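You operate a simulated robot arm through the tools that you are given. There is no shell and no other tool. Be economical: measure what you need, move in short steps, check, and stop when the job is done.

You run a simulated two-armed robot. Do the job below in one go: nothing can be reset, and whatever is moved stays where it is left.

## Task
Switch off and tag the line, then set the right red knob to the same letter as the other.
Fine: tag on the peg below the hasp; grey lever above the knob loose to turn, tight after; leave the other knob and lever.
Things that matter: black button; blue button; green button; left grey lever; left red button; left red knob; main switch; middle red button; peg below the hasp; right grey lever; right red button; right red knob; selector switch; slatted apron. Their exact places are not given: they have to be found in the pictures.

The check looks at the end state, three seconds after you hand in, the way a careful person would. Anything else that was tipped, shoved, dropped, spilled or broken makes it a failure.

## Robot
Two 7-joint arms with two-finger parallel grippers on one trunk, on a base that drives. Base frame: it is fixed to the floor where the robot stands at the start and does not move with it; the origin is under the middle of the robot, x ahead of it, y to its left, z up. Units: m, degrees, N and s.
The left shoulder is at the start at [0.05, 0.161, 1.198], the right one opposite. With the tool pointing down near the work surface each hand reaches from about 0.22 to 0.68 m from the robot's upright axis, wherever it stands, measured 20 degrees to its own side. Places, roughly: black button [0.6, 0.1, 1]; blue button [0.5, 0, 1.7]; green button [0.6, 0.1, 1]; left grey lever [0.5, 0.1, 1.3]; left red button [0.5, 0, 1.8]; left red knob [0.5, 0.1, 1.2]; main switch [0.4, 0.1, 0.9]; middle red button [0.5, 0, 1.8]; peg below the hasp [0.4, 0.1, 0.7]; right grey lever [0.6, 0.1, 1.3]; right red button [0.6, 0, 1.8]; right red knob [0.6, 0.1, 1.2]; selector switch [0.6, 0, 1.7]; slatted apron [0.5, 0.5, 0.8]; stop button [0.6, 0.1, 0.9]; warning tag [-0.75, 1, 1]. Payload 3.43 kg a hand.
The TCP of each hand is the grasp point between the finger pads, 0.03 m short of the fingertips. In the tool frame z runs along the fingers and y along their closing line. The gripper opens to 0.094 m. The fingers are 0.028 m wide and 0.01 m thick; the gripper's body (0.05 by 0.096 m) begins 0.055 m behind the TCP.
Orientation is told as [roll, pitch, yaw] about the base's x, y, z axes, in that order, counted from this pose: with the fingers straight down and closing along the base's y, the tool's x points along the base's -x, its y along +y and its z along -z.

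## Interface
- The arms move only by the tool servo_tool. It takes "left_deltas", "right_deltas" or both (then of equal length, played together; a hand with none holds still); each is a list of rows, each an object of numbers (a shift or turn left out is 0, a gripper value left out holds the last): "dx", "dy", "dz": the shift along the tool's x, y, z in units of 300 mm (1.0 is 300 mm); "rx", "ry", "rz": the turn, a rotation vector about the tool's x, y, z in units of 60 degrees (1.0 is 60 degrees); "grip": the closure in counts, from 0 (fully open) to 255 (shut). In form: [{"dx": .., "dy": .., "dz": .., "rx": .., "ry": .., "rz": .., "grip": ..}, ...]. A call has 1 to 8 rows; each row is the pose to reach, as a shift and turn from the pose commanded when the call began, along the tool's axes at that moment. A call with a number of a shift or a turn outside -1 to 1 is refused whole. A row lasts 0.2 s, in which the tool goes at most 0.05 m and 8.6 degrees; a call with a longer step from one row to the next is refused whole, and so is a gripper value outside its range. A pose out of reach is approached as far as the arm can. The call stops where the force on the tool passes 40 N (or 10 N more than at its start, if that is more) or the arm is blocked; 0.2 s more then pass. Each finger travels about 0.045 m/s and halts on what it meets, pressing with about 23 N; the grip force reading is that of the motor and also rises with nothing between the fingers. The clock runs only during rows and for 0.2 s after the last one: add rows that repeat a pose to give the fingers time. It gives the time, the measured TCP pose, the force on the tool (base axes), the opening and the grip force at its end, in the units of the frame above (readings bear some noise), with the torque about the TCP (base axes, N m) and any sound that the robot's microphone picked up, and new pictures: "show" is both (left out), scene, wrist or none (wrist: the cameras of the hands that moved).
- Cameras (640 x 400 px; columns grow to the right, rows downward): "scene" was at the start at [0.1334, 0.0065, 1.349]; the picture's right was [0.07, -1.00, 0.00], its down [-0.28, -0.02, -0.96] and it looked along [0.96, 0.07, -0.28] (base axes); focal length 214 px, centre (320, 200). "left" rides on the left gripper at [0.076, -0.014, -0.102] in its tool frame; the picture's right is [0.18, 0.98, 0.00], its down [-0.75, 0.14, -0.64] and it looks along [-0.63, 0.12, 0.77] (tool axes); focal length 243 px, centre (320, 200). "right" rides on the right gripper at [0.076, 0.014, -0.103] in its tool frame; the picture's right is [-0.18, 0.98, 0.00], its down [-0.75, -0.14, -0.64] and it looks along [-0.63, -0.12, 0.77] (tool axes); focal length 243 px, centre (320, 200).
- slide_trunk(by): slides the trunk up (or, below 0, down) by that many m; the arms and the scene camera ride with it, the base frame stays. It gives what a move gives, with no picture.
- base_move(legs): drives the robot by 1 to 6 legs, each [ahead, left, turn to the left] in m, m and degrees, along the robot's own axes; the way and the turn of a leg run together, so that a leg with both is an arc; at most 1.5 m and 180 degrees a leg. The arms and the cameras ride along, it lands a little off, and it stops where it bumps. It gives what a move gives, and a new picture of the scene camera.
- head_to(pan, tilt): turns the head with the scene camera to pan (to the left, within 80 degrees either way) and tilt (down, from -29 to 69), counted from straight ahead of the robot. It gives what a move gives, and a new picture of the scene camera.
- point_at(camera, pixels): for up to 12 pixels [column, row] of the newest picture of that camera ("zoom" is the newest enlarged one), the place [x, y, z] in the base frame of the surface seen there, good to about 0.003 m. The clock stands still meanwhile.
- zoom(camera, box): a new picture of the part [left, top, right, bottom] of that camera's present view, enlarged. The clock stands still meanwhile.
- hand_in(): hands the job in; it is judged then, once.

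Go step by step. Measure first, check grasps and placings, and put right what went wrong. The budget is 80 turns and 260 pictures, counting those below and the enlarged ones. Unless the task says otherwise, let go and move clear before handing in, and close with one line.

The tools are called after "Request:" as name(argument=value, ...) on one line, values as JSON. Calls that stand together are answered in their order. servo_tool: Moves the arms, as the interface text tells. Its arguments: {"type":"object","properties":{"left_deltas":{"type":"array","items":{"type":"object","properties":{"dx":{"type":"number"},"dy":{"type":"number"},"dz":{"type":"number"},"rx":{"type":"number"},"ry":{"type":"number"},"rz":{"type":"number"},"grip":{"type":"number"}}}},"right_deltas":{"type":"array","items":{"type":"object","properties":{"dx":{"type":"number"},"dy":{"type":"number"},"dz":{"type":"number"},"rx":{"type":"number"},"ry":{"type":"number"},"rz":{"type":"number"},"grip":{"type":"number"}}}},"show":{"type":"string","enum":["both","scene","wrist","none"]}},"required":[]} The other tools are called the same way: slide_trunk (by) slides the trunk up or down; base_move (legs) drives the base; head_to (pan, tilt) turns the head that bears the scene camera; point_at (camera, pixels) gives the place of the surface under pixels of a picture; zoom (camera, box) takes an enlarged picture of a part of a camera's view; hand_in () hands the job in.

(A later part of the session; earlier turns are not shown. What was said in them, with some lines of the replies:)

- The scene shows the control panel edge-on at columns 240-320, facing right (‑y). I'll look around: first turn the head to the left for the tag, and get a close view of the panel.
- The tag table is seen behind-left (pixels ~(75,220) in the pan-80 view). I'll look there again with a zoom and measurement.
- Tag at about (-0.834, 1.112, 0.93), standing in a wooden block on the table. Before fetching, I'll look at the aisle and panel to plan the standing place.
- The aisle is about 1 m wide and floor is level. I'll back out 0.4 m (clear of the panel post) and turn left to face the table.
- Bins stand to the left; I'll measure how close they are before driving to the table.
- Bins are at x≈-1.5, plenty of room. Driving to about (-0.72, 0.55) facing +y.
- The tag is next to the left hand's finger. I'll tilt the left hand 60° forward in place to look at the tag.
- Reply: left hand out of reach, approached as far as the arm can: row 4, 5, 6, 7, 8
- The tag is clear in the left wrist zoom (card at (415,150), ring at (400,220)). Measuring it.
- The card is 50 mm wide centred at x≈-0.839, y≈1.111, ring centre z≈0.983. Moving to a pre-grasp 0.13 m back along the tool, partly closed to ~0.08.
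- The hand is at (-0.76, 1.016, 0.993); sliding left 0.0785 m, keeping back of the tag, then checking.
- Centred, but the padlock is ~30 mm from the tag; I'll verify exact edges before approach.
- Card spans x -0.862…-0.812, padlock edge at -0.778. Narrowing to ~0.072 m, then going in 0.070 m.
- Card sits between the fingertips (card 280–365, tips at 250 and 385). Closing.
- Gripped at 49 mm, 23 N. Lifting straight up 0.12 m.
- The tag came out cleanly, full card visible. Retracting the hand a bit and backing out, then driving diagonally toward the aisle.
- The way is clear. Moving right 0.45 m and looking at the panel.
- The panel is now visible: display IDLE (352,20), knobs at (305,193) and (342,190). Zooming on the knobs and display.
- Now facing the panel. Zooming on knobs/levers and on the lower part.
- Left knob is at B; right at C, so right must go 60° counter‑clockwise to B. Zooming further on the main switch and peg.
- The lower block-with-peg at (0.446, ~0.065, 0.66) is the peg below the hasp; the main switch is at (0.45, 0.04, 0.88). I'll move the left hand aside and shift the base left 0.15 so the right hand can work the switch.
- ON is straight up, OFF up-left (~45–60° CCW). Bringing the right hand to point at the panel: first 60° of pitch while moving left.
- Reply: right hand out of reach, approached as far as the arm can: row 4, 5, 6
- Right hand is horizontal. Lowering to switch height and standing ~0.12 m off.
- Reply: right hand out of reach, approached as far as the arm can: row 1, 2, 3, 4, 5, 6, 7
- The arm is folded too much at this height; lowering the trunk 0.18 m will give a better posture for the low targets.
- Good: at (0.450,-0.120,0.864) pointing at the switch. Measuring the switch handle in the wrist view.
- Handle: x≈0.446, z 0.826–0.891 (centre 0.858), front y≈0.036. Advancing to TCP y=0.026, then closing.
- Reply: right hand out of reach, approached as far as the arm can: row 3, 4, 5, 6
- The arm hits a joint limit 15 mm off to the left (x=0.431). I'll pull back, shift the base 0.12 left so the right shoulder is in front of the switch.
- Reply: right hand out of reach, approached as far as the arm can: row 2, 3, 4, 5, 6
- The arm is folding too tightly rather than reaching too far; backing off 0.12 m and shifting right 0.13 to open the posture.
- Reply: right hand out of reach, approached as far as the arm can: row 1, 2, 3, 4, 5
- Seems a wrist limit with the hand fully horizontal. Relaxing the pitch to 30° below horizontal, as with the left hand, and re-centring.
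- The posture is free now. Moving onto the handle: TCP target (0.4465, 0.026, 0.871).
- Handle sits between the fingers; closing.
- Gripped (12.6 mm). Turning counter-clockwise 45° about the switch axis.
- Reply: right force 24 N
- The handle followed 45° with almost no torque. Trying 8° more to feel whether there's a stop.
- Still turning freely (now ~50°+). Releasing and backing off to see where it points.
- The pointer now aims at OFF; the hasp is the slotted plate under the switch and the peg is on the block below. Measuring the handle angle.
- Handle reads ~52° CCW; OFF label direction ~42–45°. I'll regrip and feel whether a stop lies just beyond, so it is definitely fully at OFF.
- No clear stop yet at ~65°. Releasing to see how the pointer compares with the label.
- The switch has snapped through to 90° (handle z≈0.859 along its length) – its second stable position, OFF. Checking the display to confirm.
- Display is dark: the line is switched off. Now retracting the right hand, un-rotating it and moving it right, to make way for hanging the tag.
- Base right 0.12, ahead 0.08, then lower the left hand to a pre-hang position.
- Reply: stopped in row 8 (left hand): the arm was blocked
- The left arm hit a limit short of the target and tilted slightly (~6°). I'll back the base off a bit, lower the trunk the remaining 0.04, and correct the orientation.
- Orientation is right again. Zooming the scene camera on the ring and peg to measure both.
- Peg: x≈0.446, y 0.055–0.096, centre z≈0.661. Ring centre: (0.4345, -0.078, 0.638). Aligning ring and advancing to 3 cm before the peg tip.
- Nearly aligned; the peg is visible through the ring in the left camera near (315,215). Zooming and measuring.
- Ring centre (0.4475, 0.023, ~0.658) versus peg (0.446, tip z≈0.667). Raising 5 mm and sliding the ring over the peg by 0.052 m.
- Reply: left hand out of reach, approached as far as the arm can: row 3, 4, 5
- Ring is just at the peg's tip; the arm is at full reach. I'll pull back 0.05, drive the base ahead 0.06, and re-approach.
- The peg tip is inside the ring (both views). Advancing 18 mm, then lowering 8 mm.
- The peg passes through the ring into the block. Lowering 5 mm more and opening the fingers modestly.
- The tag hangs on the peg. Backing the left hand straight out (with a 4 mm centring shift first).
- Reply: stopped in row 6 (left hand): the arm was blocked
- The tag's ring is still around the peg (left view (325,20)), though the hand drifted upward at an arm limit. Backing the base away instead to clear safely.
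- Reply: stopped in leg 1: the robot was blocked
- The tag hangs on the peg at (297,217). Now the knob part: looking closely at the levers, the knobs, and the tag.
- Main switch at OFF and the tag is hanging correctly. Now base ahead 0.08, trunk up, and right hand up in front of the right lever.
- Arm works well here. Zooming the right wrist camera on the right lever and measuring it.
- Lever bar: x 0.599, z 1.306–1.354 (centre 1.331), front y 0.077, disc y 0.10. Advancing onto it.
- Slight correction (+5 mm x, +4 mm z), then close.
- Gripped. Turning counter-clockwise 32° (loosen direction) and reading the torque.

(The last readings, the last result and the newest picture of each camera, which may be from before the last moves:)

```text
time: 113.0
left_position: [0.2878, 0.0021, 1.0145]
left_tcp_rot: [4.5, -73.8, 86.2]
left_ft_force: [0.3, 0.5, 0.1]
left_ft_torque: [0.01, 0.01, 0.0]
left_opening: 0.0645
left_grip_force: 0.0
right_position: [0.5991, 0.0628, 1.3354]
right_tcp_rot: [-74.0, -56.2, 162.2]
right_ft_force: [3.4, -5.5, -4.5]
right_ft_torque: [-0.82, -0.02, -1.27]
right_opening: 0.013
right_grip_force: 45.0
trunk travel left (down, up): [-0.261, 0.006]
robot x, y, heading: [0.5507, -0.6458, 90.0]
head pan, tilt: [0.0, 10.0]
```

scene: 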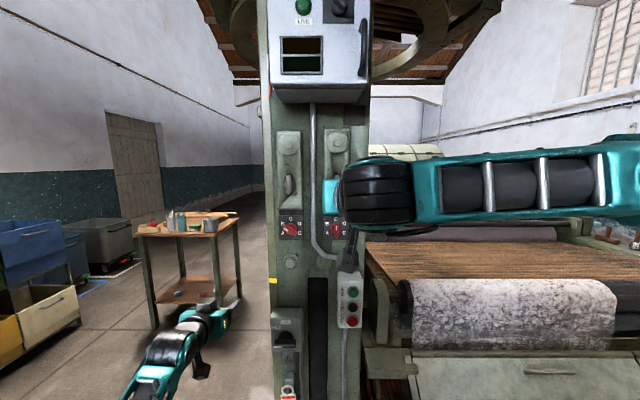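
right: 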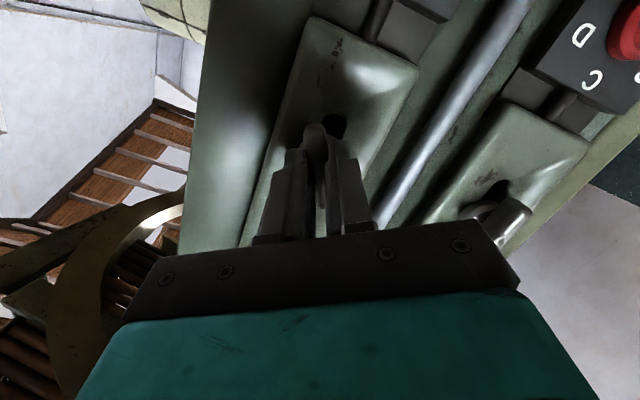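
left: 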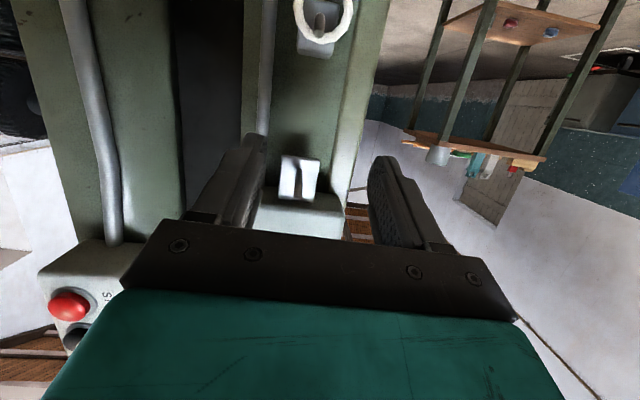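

The lever turns with little resistance. Continuing to ~88°.

Request:
servo_tool(right_deltas=[{"rz": -0.131, "rx": 0.023}, {"rz": -0.262, "rx": 0.046}, {"rz": -0.394, "rx": 0.07}, {"rz": -0.525, "rx": 0.093}, {"rz": -0.656, "rx": 0.116}, {"rz": -0.787, "rx": 0.139}, {"rz": -0.919, "rx": 0.162}, {"rz": -0.919, "rx": 0.162}], show="wrist")

```text
time: 114.8
left_position: [0.2874, 0.0028, 1.0139]
left_tcp_rot: [4.6, -74.0, 86.1]
left_ft_force: [0.2, -0.2, -0.1]
left_ft_torque: [0.0, 0.01, -0.01]
left_opening: 0.0643
left_grip_force: 0.0
right_position: [0.5988, 0.0616, 1.3347]
right_tcp_rot: [-89.4, -1.6, 171.2]
right_ft_force: [5.5, -11.4, -14.5]
right_ft_torque: [-0.03, 0.01, -1.09]
right_opening: 0.0129
right_grip_force: 45.3
trunk travel left (down, up): [-0.261, 0.006]
robot x, y, heading: [0.5526, -0.6423, 89.8]
head pan, tilt: [0.0, 10.0]
```

right: 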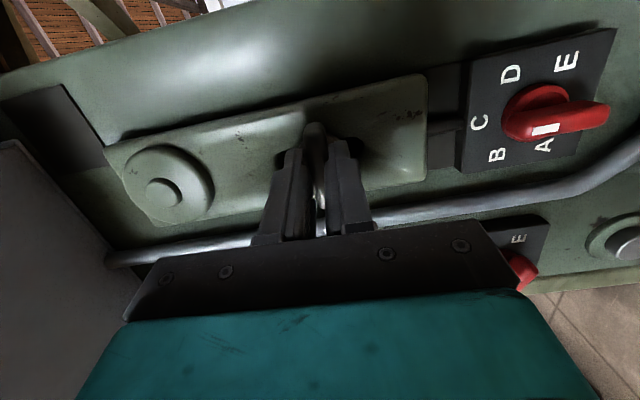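

Lever is now about horizontal. Releasing and backing off to check it.

Request:
servo_tool(right_deltas=[{"grip": 150}, {"grip": 110}, {"grip": 110}, {"dx": 0.02, "dz": -0.13}, {"dx": 0.045, "dz": -0.27}, {"dx": 0.075, "dz": -0.427}, {"dx": 0.075, "dz": -0.427}], show="wrist")

Request:
zoom(camera="right", box=[240, 40, 560, 220])

```text
time: 116.4
left_position: [0.2875, 0.0027, 1.0129]
left_tcp_rot: [4.3, -73.9, 86.4]
left_ft_force: [0.1, -0.5, 0.5]
left_ft_torque: [-0.03, 0.01, 0.01]
left_opening: 0.0644
left_grip_force: 0.2
right_position: [0.6015, -0.0711, 1.3361]
right_tcp_rot: [-89.3, -1.7, 171.1]
right_ft_force: [0.2, 0.3, 0.2]
right_ft_torque: [0.03, -0.05, 0.01]
right_opening: 0.0534
right_grip_force: 0.2
trunk travel left (down, up): [-0.261, 0.006]
robot x, y, heading: [0.5492, -0.6436, 89.9]
head pan, tilt: [0.0, 10.0]
```

right: 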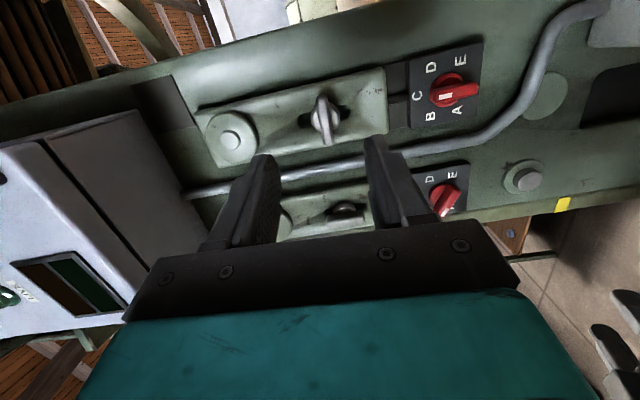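

```text
2.00 times, centred on (400, 130) of right
```

zoom: 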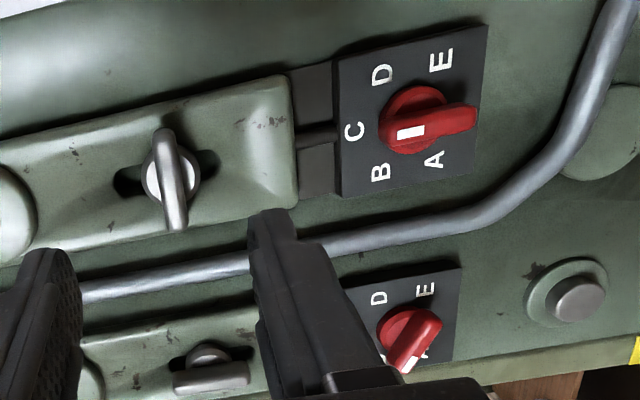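

Lever is horizontal (loose) and the slot is visible. Knob is still at C. Measuring the knob, then rotating the hand back upright and going down to it.

Request:
point_at(camera="zoom", pixels=[[398, 135], [410, 132], [435, 124], [468, 117], [400, 112], [410, 145], [353, 132], [380, 172], [345, 165], [434, 160], [440, 60], [382, 74]])

Request:
servo_tool(right_deltas=[{"rz": 0.131, "rx": -0.023}, {"rz": 0.262, "rx": -0.046}, {"rz": 0.394, "rx": -0.07}, {"rz": 0.525, "rx": -0.093}, {"rz": 0.656, "rx": -0.116}, {"rz": 0.787, "rx": -0.139}, {"rz": 0.919, "rx": -0.162}, {"rz": 0.919, "rx": -0.162}], show="none")

Request:
servo_tool(right_deltas=[{"rz": 0.131, "rx": -0.023}, {"rz": 0.262, "rx": -0.046}, {"rz": 0.394, "rx": -0.07}, {"rz": 0.525, "rx": -0.093}, {"rz": 0.525, "rx": -0.093}], show="wrist")

```text
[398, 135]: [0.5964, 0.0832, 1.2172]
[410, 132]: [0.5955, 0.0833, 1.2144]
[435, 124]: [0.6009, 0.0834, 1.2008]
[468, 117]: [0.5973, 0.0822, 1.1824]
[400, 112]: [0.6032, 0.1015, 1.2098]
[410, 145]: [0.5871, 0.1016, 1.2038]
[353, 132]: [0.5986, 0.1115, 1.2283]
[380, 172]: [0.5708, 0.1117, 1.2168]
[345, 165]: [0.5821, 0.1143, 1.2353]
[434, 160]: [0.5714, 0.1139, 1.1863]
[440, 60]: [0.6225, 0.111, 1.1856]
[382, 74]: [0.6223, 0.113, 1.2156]
```

```text
time: 118.2
left_position: [0.2863, 0.0021, 1.0145]
left_tcp_rot: [4.4, -73.9, 86.3]
left_ft_force: [0.0, -0.3, -0.1]
left_ft_torque: [-0.02, -0.02, 0.01]
left_opening: 0.0645
left_grip_force: 0.0
right_position: [0.6009, -0.0669, 1.3376]
right_tcp_rot: [-73.9, -56.5, 162.2]
right_ft_force: [0.8, -0.1, 0.0]
right_ft_torque: [-0.02, 0.02, 0.01]
right_opening: 0.0534
right_grip_force: 0.1
trunk travel left (down, up): [-0.261, 0.006]
robot x, y, heading: [0.5493, -0.6456, 90.1]
head pan, tilt: [0.0, 10.0]
```

```text
time: 119.4
left_position: [0.2857, 0.0023, 1.0145]
left_tcp_rot: [4.4, -73.9, 86.3]
left_ft_force: [0.4, -0.1, -0.4]
left_ft_torque: [0.01, 0.0, 0.01]
left_opening: 0.0644
left_grip_force: 0.0
right_position: [0.6016, -0.066, 1.3374]
right_tcp_rot: [-0.1, -79.7, 91.2]
right_ft_force: [0.1, 0.1, -0.8]
right_ft_torque: [-0.03, -0.02, -0.03]
right_opening: 0.0536
right_grip_force: 0.0
trunk travel left (down, up): [-0.261, 0.006]
robot x, y, heading: [0.5515, -0.6449, 89.8]
head pan, tilt: [0.0, 10.0]
```

right: 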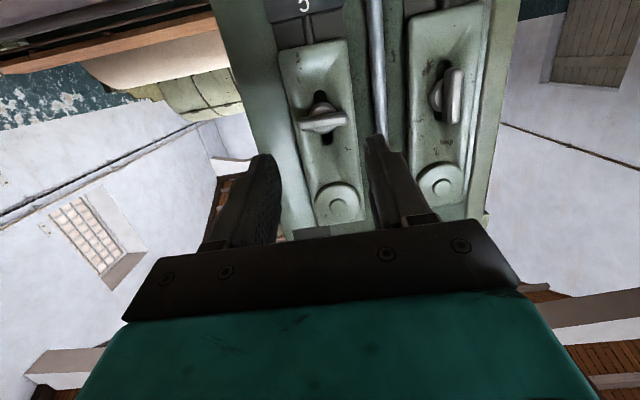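

Knob centre ≈(0.597, 1.201), bar front y 0.083, disc y 0.10; B direction is 58° CCW of vertical. Lowering and moving onto the knob.

Request:
servo_tool(right_deltas=[{"dx": 0.15, "dz": 0.026, "dy": 0.015}, {"dx": 0.3, "dz": 0.053, "dy": 0.015}, {"dx": 0.43, "dz": 0.076, "dy": 0.015}, {"dx": 0.41, "dz": 0.19, "dy": 0.015}, {"dx": 0.39, "dz": 0.3, "dy": 0.015}, {"dx": 0.37, "dz": 0.41, "dy": 0.015}, {"dx": 0.354, "dz": 0.506, "dy": 0.015}, {"dx": 0.354, "dz": 0.506, "dy": 0.015}], show="wrist")

```text
time: 121.2
left_position: [0.2852, 0.0021, 1.014]
left_tcp_rot: [4.4, -74.0, 86.3]
left_ft_force: [-1.3, -1.2, 0.1]
left_ft_torque: [-0.04, -0.04, 0.02]
left_opening: 0.0644
left_grip_force: 0.0
right_position: [0.5953, 0.063, 1.2058]
right_tcp_rot: [-0.8, -79.6, 92.0]
right_ft_force: [0.4, -0.5, 0.0]
right_ft_torque: [0.03, 0.0, 0.0]
right_opening: 0.0534
right_grip_force: 0.1
trunk travel left (down, up): [-0.261, 0.006]
robot x, y, heading: [0.552, -0.6424, 89.9]
head pan, tilt: [0.0, 10.0]
```

right: 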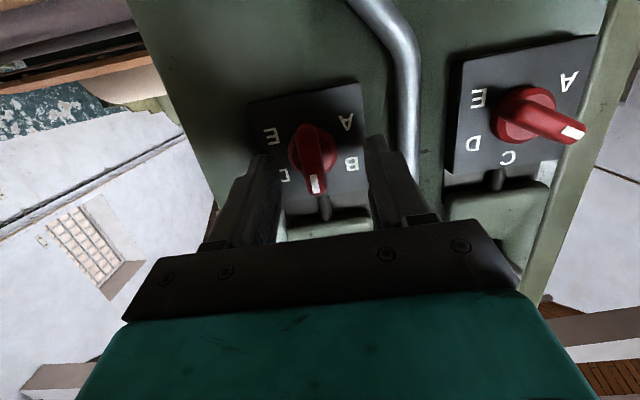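

Knob is between the fingers; left knob's pointer indeed covers B. Closing and turning CCW.

Request:
servo_tool(right_deltas=[{"dy": -0.005, "grip": 240}, {"dy": -0.005, "grip": 240}, {"dy": -0.005, "grip": 240}, {"dy": -0.005, "grip": 240}], show="none")

Request:
servo_tool(right_deltas=[{"rz": -0.131, "rx": 0.023}, {"rz": -0.262, "rx": 0.046}, {"rz": -0.394, "rx": 0.07}, {"rz": -0.525, "rx": 0.093}, {"rz": -0.656, "rx": 0.116, "dy": 0.008}, {"rz": -0.787, "rx": 0.139, "dy": 0.01}, {"rz": -0.952, "rx": 0.168, "dy": 0.012}, {"rz": -0.952, "rx": 0.168, "dy": 0.012}], show="wrist")

```text
time: 122.2
left_position: [0.2877, 0.0032, 1.0135]
left_tcp_rot: [4.6, -73.9, 86.1]
left_ft_force: [-0.6, -0.1, -0.2]
left_ft_torque: [0.0, 0.02, 0.03]
left_opening: 0.0645
left_grip_force: 0.1
right_position: [0.599, 0.0643, 1.2054]
right_tcp_rot: [-0.2, -79.7, 91.2]
right_ft_force: [8.4, -0.8, 0.8]
right_ft_torque: [-0.05, -0.04, -0.69]
right_opening: 0.0127
right_grip_force: 43.7
trunk travel left (down, up): [-0.261, 0.006]
robot x, y, heading: [0.5502, -0.6427, 90.1]
head pan, tilt: [0.0, 10.0]
```

```text
refused: row 7 steps farther than a row can; nothing moved
```

Request:
servo_tool(right_deltas=[{"rz": -0.125, "rx": 0.022, "dy": -0.005}, {"rz": -0.26, "rx": 0.046, "dy": -0.005}, {"rz": -0.395, "rx": 0.07, "dy": -0.004}, {"rz": -0.53, "rx": 0.094, "dy": -0.002}, {"rz": -0.665, "rx": 0.117}, {"rz": -0.8, "rx": 0.141, "dy": 0.002}, {"rz": -0.935, "rx": 0.165, "dy": 0.004}, {"rz": -0.952, "rx": 0.168, "dy": 0.004}], show="wrist")

```text
time: 124.0
left_position: [0.2865, 0.0023, 1.0134]
left_tcp_rot: [4.4, -73.9, 86.1]
left_ft_force: [0.4, 0.1, -1.1]
left_ft_torque: [-0.03, 0.0, -0.01]
left_opening: 0.0646
left_grip_force: 0.0
right_position: [0.5943, 0.0641, 1.2036]
right_tcp_rot: [-83.2, -31.1, 169.1]
right_ft_force: [3.8, 1.1, -7.4]
right_ft_torque: [-0.42, 0.01, -1.37]
right_opening: 0.0129
right_grip_force: 45.3
trunk travel left (down, up): [-0.261, 0.006]
robot x, y, heading: [0.5513, -0.646, 90.0]
head pan, tilt: [0.0, 10.0]
```

right: 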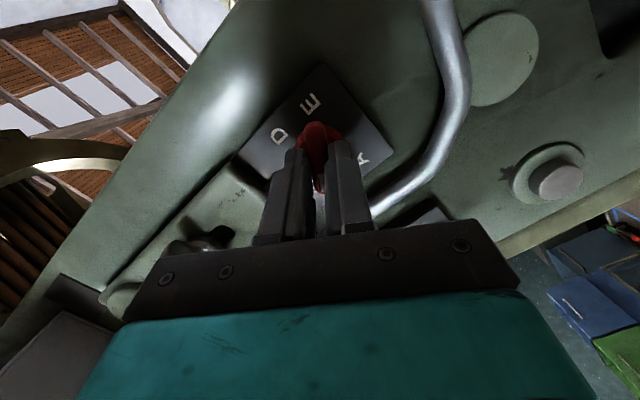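

Knob turned with the hand. Releasing and backing off to check it settles on B.

Request:
servo_tool(right_deltas=[{"grip": 150}, {"grip": 110}, {"grip": 110}, {"dx": 0.02, "dz": -0.13}, {"dx": 0.045, "dz": -0.27}, {"dx": 0.075, "dz": -0.427}, {"dx": 0.075, "dz": -0.427}], show="wrist")

Request:
zoom(camera="right", box=[240, 40, 480, 220])

```text
time: 125.6
left_position: [0.2856, 0.0028, 1.013]
left_tcp_rot: [4.3, -73.9, 86.4]
left_ft_force: [0.5, -0.1, 0.5]
left_ft_torque: [0.01, -0.03, 0.0]
left_opening: 0.0644
left_grip_force: 0.1
right_position: [0.5971, -0.0673, 1.2058]
right_tcp_rot: [-83.3, -31.3, 169.2]
right_ft_force: [0.4, -0.2, 0.4]
right_ft_torque: [0.04, -0.01, 0.0]
right_opening: 0.0535
right_grip_force: 0.0
trunk travel left (down, up): [-0.261, 0.006]
robot x, y, heading: [0.552, -0.6413, 90.2]
head pan, tilt: [0.0, 10.0]
```

right: 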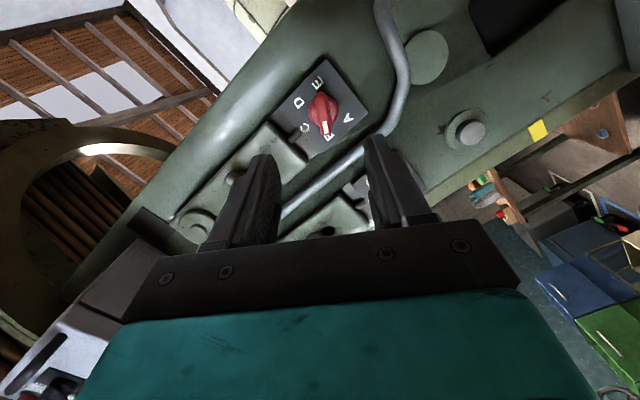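

```text
2.22 times, centred on (360, 130) of right
```

zoom: 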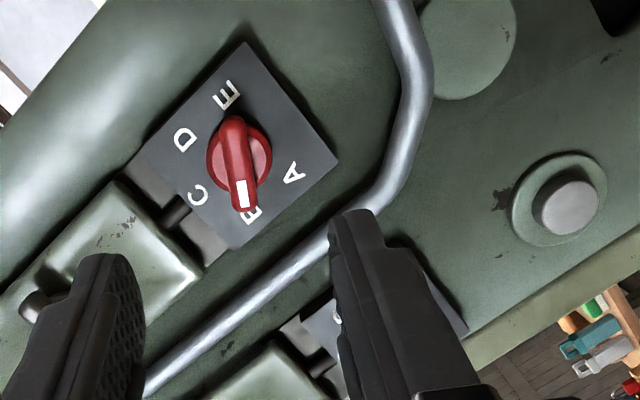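

Pointer aims at B. Measuring the angle against the letters.

Request:
point_at(camera="zoom", pixels=[[233, 125], [238, 155], [243, 195], [246, 207], [254, 216], [200, 195], [293, 175]])

```text
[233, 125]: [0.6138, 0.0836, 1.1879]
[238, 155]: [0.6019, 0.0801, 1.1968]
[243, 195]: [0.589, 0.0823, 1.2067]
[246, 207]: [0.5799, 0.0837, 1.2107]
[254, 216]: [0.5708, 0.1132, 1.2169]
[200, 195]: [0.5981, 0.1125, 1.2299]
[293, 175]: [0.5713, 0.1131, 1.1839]
```

Knob at ~56–58° CCW, right on B. Now rotating the hand to the horizontal lever and moving up in front of it.

Request:
servo_tool(right_deltas=[{"dx": -0.056, "dy": -0.091, "dz": -0.01, "rz": -0.13, "rx": 0.023}, {"dx": -0.112, "dy": -0.183, "dz": -0.02, "rz": -0.26, "rx": 0.046}, {"dx": -0.169, "dy": -0.274, "dz": -0.03, "rz": -0.39, "rx": 0.069}, {"dx": -0.225, "dy": -0.365, "dz": -0.04, "rz": -0.51, "rx": 0.09}, {"dx": -0.225, "dy": -0.365, "dz": -0.04, "rz": -0.51, "rx": 0.09}], show="wrist")

Request:
point_at(camera="right", pixels=[[325, 105], [325, 120], [325, 130], [325, 140], [320, 115]])

```text
time: 126.8
left_position: [0.286, 0.0021, 1.0128]
left_tcp_rot: [4.4, -73.8, 86.3]
left_ft_force: [0.8, -0.2, -0.8]
left_ft_torque: [-0.04, 0.02, 0.0]
left_opening: 0.0643
left_grip_force: 0.1
right_position: [0.597, -0.0676, 1.3327]
right_tcp_rot: [-89.5, -0.6, 171.2]
right_ft_force: [0.3, -0.7, -0.3]
right_ft_torque: [-0.01, 0.0, 0.01]
right_opening: 0.0532
right_grip_force: 0.1
trunk travel left (down, up): [-0.261, 0.006]
robot x, y, heading: [0.5518, -0.6439, 90.1]
head pan, tilt: [0.0, 10.0]
```

right: 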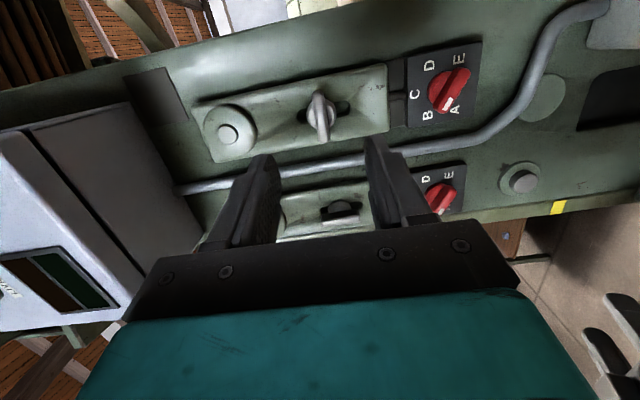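

```text
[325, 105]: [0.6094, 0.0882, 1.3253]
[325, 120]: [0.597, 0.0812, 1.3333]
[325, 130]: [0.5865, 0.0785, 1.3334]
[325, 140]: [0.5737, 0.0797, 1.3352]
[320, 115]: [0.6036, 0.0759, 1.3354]
```

Lever bar lies level at z≈1.334. Moving on and gripping it.

Request:
servo_tool(right_deltas=[{"dx": -0.02, "dz": 0.13}, {"dx": -0.045, "dz": 0.28, "dy": -0.005}, {"dx": -0.068, "dz": 0.425, "dy": -0.005}, {"dx": -0.068, "dz": 0.425, "dy": -0.005}, {"dx": -0.068, "dz": 0.425, "dy": -0.005, "grip": 240}, {"dx": -0.068, "dz": 0.425, "dy": -0.005, "grip": 240}, {"dx": -0.068, "dz": 0.425, "dy": -0.005, "grip": 240}, {"dx": -0.068, "dz": 0.425, "dy": -0.005, "grip": 240}], show="wrist")

```text
time: 128.6
left_position: [0.2853, 0.0023, 1.0131]
left_tcp_rot: [4.4, -73.9, 86.4]
left_ft_force: [-0.8, -0.3, 0.3]
left_ft_torque: [0.02, 0.0, -0.01]
left_opening: 0.0645
left_grip_force: 0.1
right_position: [0.595, 0.0639, 1.3349]
right_tcp_rot: [-89.4, -0.8, 171.2]
right_ft_force: [0.6, -2.3, -5.9]
right_ft_torque: [0.34, 0.0, 0.18]
right_opening: 0.0128
right_grip_force: 43.1
trunk travel left (down, up): [-0.261, 0.006]
robot x, y, heading: [0.549, -0.6428, 90.1]
head pan, tilt: [0.0, 10.0]
```

right: 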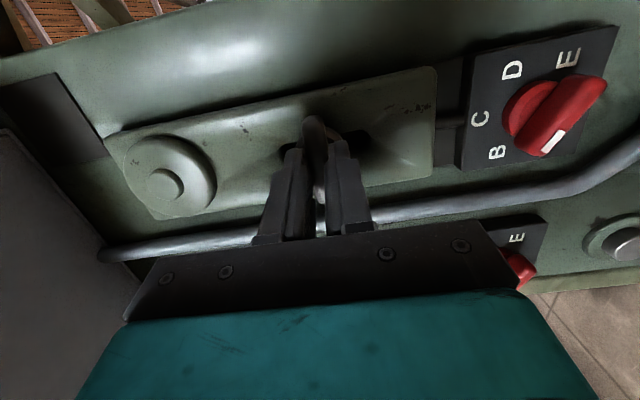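

Gripped. Turning clockwise back toward vertical, in two stages.

Request:
servo_tool(right_deltas=[{"rz": 0.131, "rx": -0.023}, {"rz": 0.262, "rx": -0.046}, {"rz": 0.394, "rx": -0.07, "dx": 0.006}, {"rz": 0.525, "rx": -0.093, "dx": 0.008}, {"rz": 0.656, "rx": -0.116, "dx": 0.01}, {"rz": 0.787, "rx": -0.139, "dx": 0.013}, {"rz": 0.919, "rx": -0.162, "dx": 0.013}], show="none")

Request:
servo_tool(right_deltas=[{"rz": 0.131, "rx": -0.023}, {"rz": 0.262, "rx": -0.046}, {"rz": 0.394, "rx": -0.07}, {"rz": 0.525, "rx": -0.093}, {"rz": 0.56, "rx": -0.1}], show="wrist")

```text
time: 130.2
left_position: [0.2852, 0.002, 1.0139]
left_tcp_rot: [4.0, -73.9, 86.8]
left_ft_force: [-0.7, -0.2, 0.8]
left_ft_torque: [-0.03, 0.0, -0.01]
left_opening: 0.0646
left_grip_force: 0.1
right_position: [0.5964, 0.0626, 1.339]
right_tcp_rot: [-74.9, -55.5, 163.2]
right_ft_force: [-11.3, 8.4, 7.8]
right_ft_torque: [1.56, 0.04, 0.45]
right_opening: 0.013
right_grip_force: 45.7
trunk travel left (down, up): [-0.261, 0.006]
robot x, y, heading: [0.5489, -0.6435, 89.9]
head pan, tilt: [0.0, 10.0]
```

```text
time: 131.4
left_position: [0.2862, 0.0029, 1.0138]
left_tcp_rot: [4.0, -74.0, 86.7]
left_ft_force: [0.7, -0.7, -0.4]
left_ft_torque: [-0.01, 0.02, -0.01]
left_opening: 0.0646
left_grip_force: 0.1
right_position: [0.6001, 0.0633, 1.3379]
right_tcp_rot: [4.1, -79.9, 87.1]
right_ft_force: [-6.7, 14.7, 20.9]
right_ft_torque: [0.02, -1.1, -0.44]
right_opening: 0.013
right_grip_force: 45.2
trunk travel left (down, up): [-0.261, 0.006]
robot x, y, heading: [0.5507, -0.6412, 89.9]
head pan, tilt: [0.0, 10.0]
```

right: 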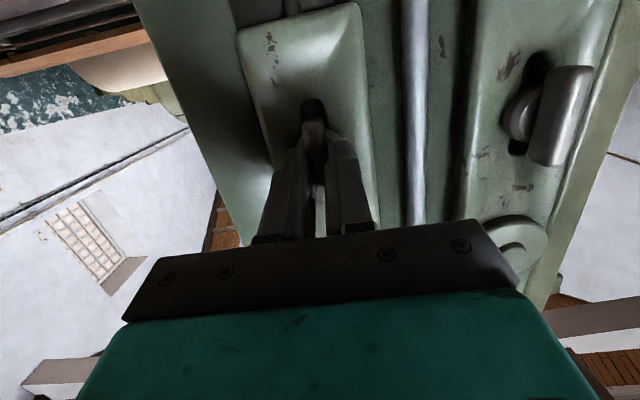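

Torque about y rose to −1.1 N·m at vertical: the lever is up against its tight stop. Releasing and backing off.

Request:
servo_tool(right_deltas=[{"grip": 150}, {"grip": 110}, {"grip": 110}, {"dx": 0.02, "dz": -0.13}, {"dx": 0.045, "dz": -0.27}, {"dx": 0.075, "dz": -0.427}, {"dx": 0.075, "dz": -0.427}], show="wrist")

Request:
zoom(camera="right", box=[270, 0, 510, 210])

Request:
point_at(camera="zoom", pixels=[[100, 230], [110, 260], [118, 290]])

```text
time: 133.0
left_position: [0.2863, 0.003, 1.0147]
left_tcp_rot: [4.4, -73.8, 86.5]
left_ft_force: [-0.5, 0.4, -0.2]
left_ft_torque: [0.02, 0.01, -0.03]
left_opening: 0.0647
left_grip_force: 0.1
right_position: [0.6021, -0.0676, 1.3381]
right_tcp_rot: [5.3, -79.6, 86.0]
right_ft_force: [0.8, 0.0, 0.7]
right_ft_torque: [0.0, 0.03, 0.0]
right_opening: 0.0534
right_grip_force: 0.0
trunk travel left (down, up): [-0.261, 0.006]
robot x, y, heading: [0.5522, -0.6405, 90.2]
head pan, tilt: [0.0, 10.0]
```

right: 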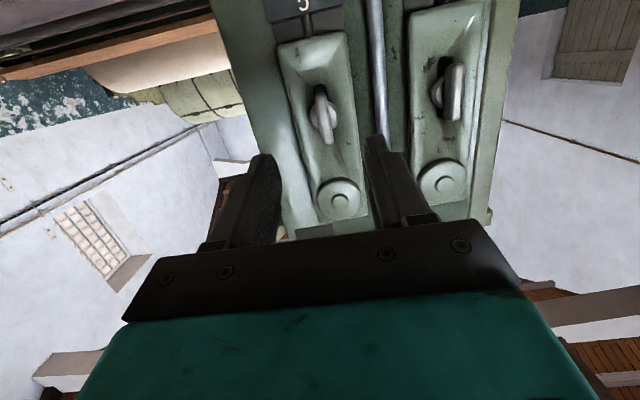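

```text
1.90 times, centred on (390, 105) of right
```

zoom: 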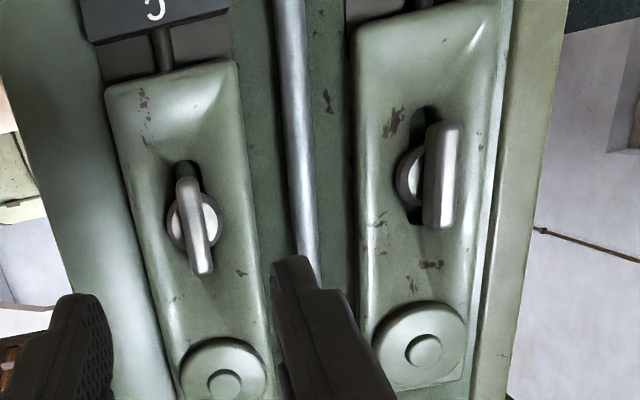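

```text
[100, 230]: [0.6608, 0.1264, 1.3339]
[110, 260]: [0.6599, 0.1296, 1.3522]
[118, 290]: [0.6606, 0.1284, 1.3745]
```

Lever is vertical again, as the left one. Moving the right hand aside and doing a final look at everything.

Request:
servo_tool(right_deltas=[{"dz": -0.1}, {"dz": -0.2, "dy": -0.08}, {"dz": -0.25, "dy": -0.2}, {"dz": -0.25, "dy": -0.35}, {"dz": -0.25, "dy": -0.5}], show="none")

Request:
head_to(pan=0, tilt=28)

Request:
zoom(camera="scene", box=[260, 20, 380, 150])

Request:
zoom(camera="scene", box=[250, 180, 390, 350])

```text
time: 134.2
left_position: [0.2864, 0.0031, 1.0152]
left_tcp_rot: [4.4, -74.0, 86.3]
left_ft_force: [0.9, 0.5, 0.6]
left_ft_torque: [0.04, 0.0, 0.02]
left_opening: 0.0648
left_grip_force: 0.1
right_position: [0.7555, -0.1356, 1.3503]
right_tcp_rot: [5.2, -79.6, 86.2]
right_ft_force: [-0.3, 0.4, 0.8]
right_ft_torque: [-0.01, 0.0, 0.05]
right_opening: 0.0536
right_grip_force: 0.0
trunk travel left (down, up): [-0.261, 0.006]
robot x, y, heading: [0.5507, -0.6429, 90.3]
head pan, tilt: [0.0, 10.0]
```

```text
time: 135.0
left_position: [0.2869, 0.0018, 1.0136]
left_tcp_rot: [4.4, -74.0, 86.3]
left_ft_force: [0.9, 0.2, 0.8]
left_ft_torque: [-0.01, 0.02, 0.02]
left_opening: 0.0644
left_grip_force: 0.1
right_position: [0.7538, -0.1349, 1.3496]
right_tcp_rot: [5.1, -79.6, 86.2]
right_ft_force: [-0.1, -0.2, -0.1]
right_ft_torque: [-0.01, 0.02, -0.01]
right_opening: 0.0535
right_grip_force: 0.1
trunk travel left (down, up): [-0.261, 0.006]
robot x, y, heading: [0.5527, -0.6463, 90.1]
head pan, tilt: [0.0, 28.0]
```

scene: 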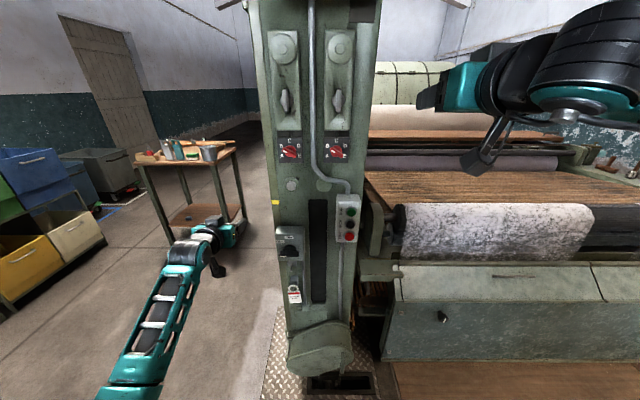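

```text
3.08 times, centred on (320, 85) of scene
```

zoom: 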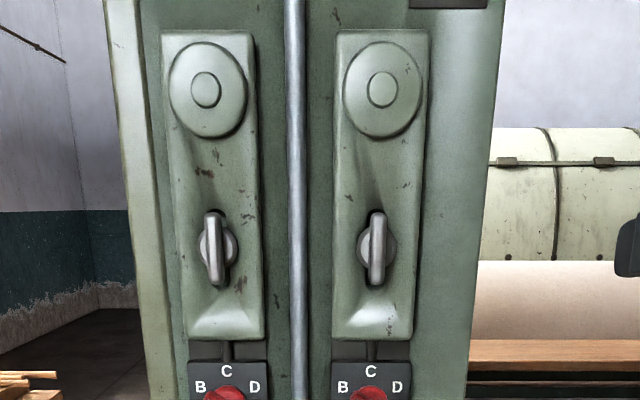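

```text
2.35 times, centred on (320, 265) of scene
```

zoom: 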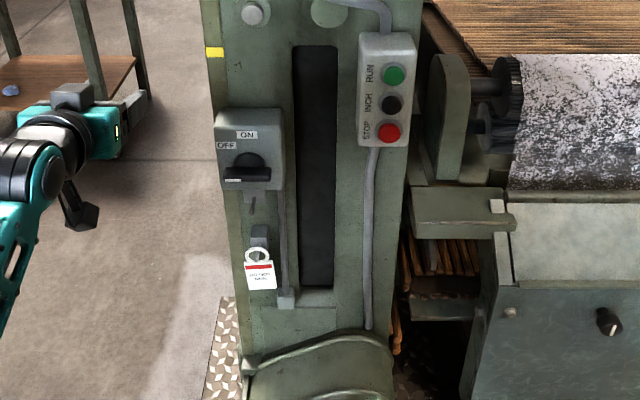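

Request:
zoom(camera="scene", box=[265, 125, 365, 185])

Request:
point_at(camera="scene", pixels=[[284, 149], [290, 152], [297, 156], [331, 149], [337, 152], [343, 156]])

```text
6.40 times, centred on (315, 155) of scene
```

zoom: 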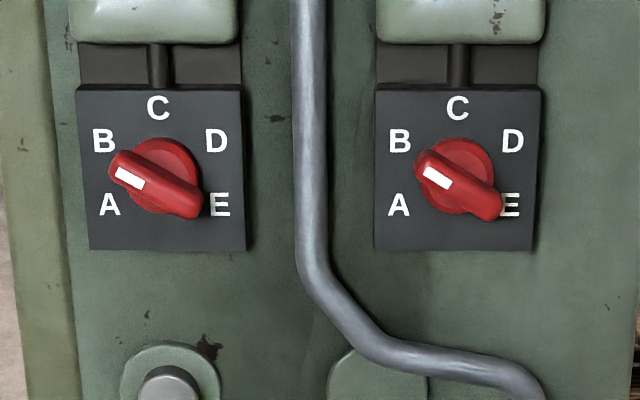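

```text
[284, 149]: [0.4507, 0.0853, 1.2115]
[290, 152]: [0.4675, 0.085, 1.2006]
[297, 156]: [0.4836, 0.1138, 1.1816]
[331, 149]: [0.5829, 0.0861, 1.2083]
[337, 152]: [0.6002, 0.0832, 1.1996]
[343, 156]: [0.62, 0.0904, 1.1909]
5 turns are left
```

Both knobs read B, both levers are upright, the switch is at OFF with the display dark, the tag hangs on the peg, and both hands are clear. Handing in.

Request:
hand_in()

```text
The job is handed in.
```

The line is switched off and tagged on the peg below the hasp. The right red knob is on B like the left one, about 5° off the left knob's angle, and its lever is tight again. The left knob and lever were not touched. While backing up, the base was blocked by something behind it that I could not see.
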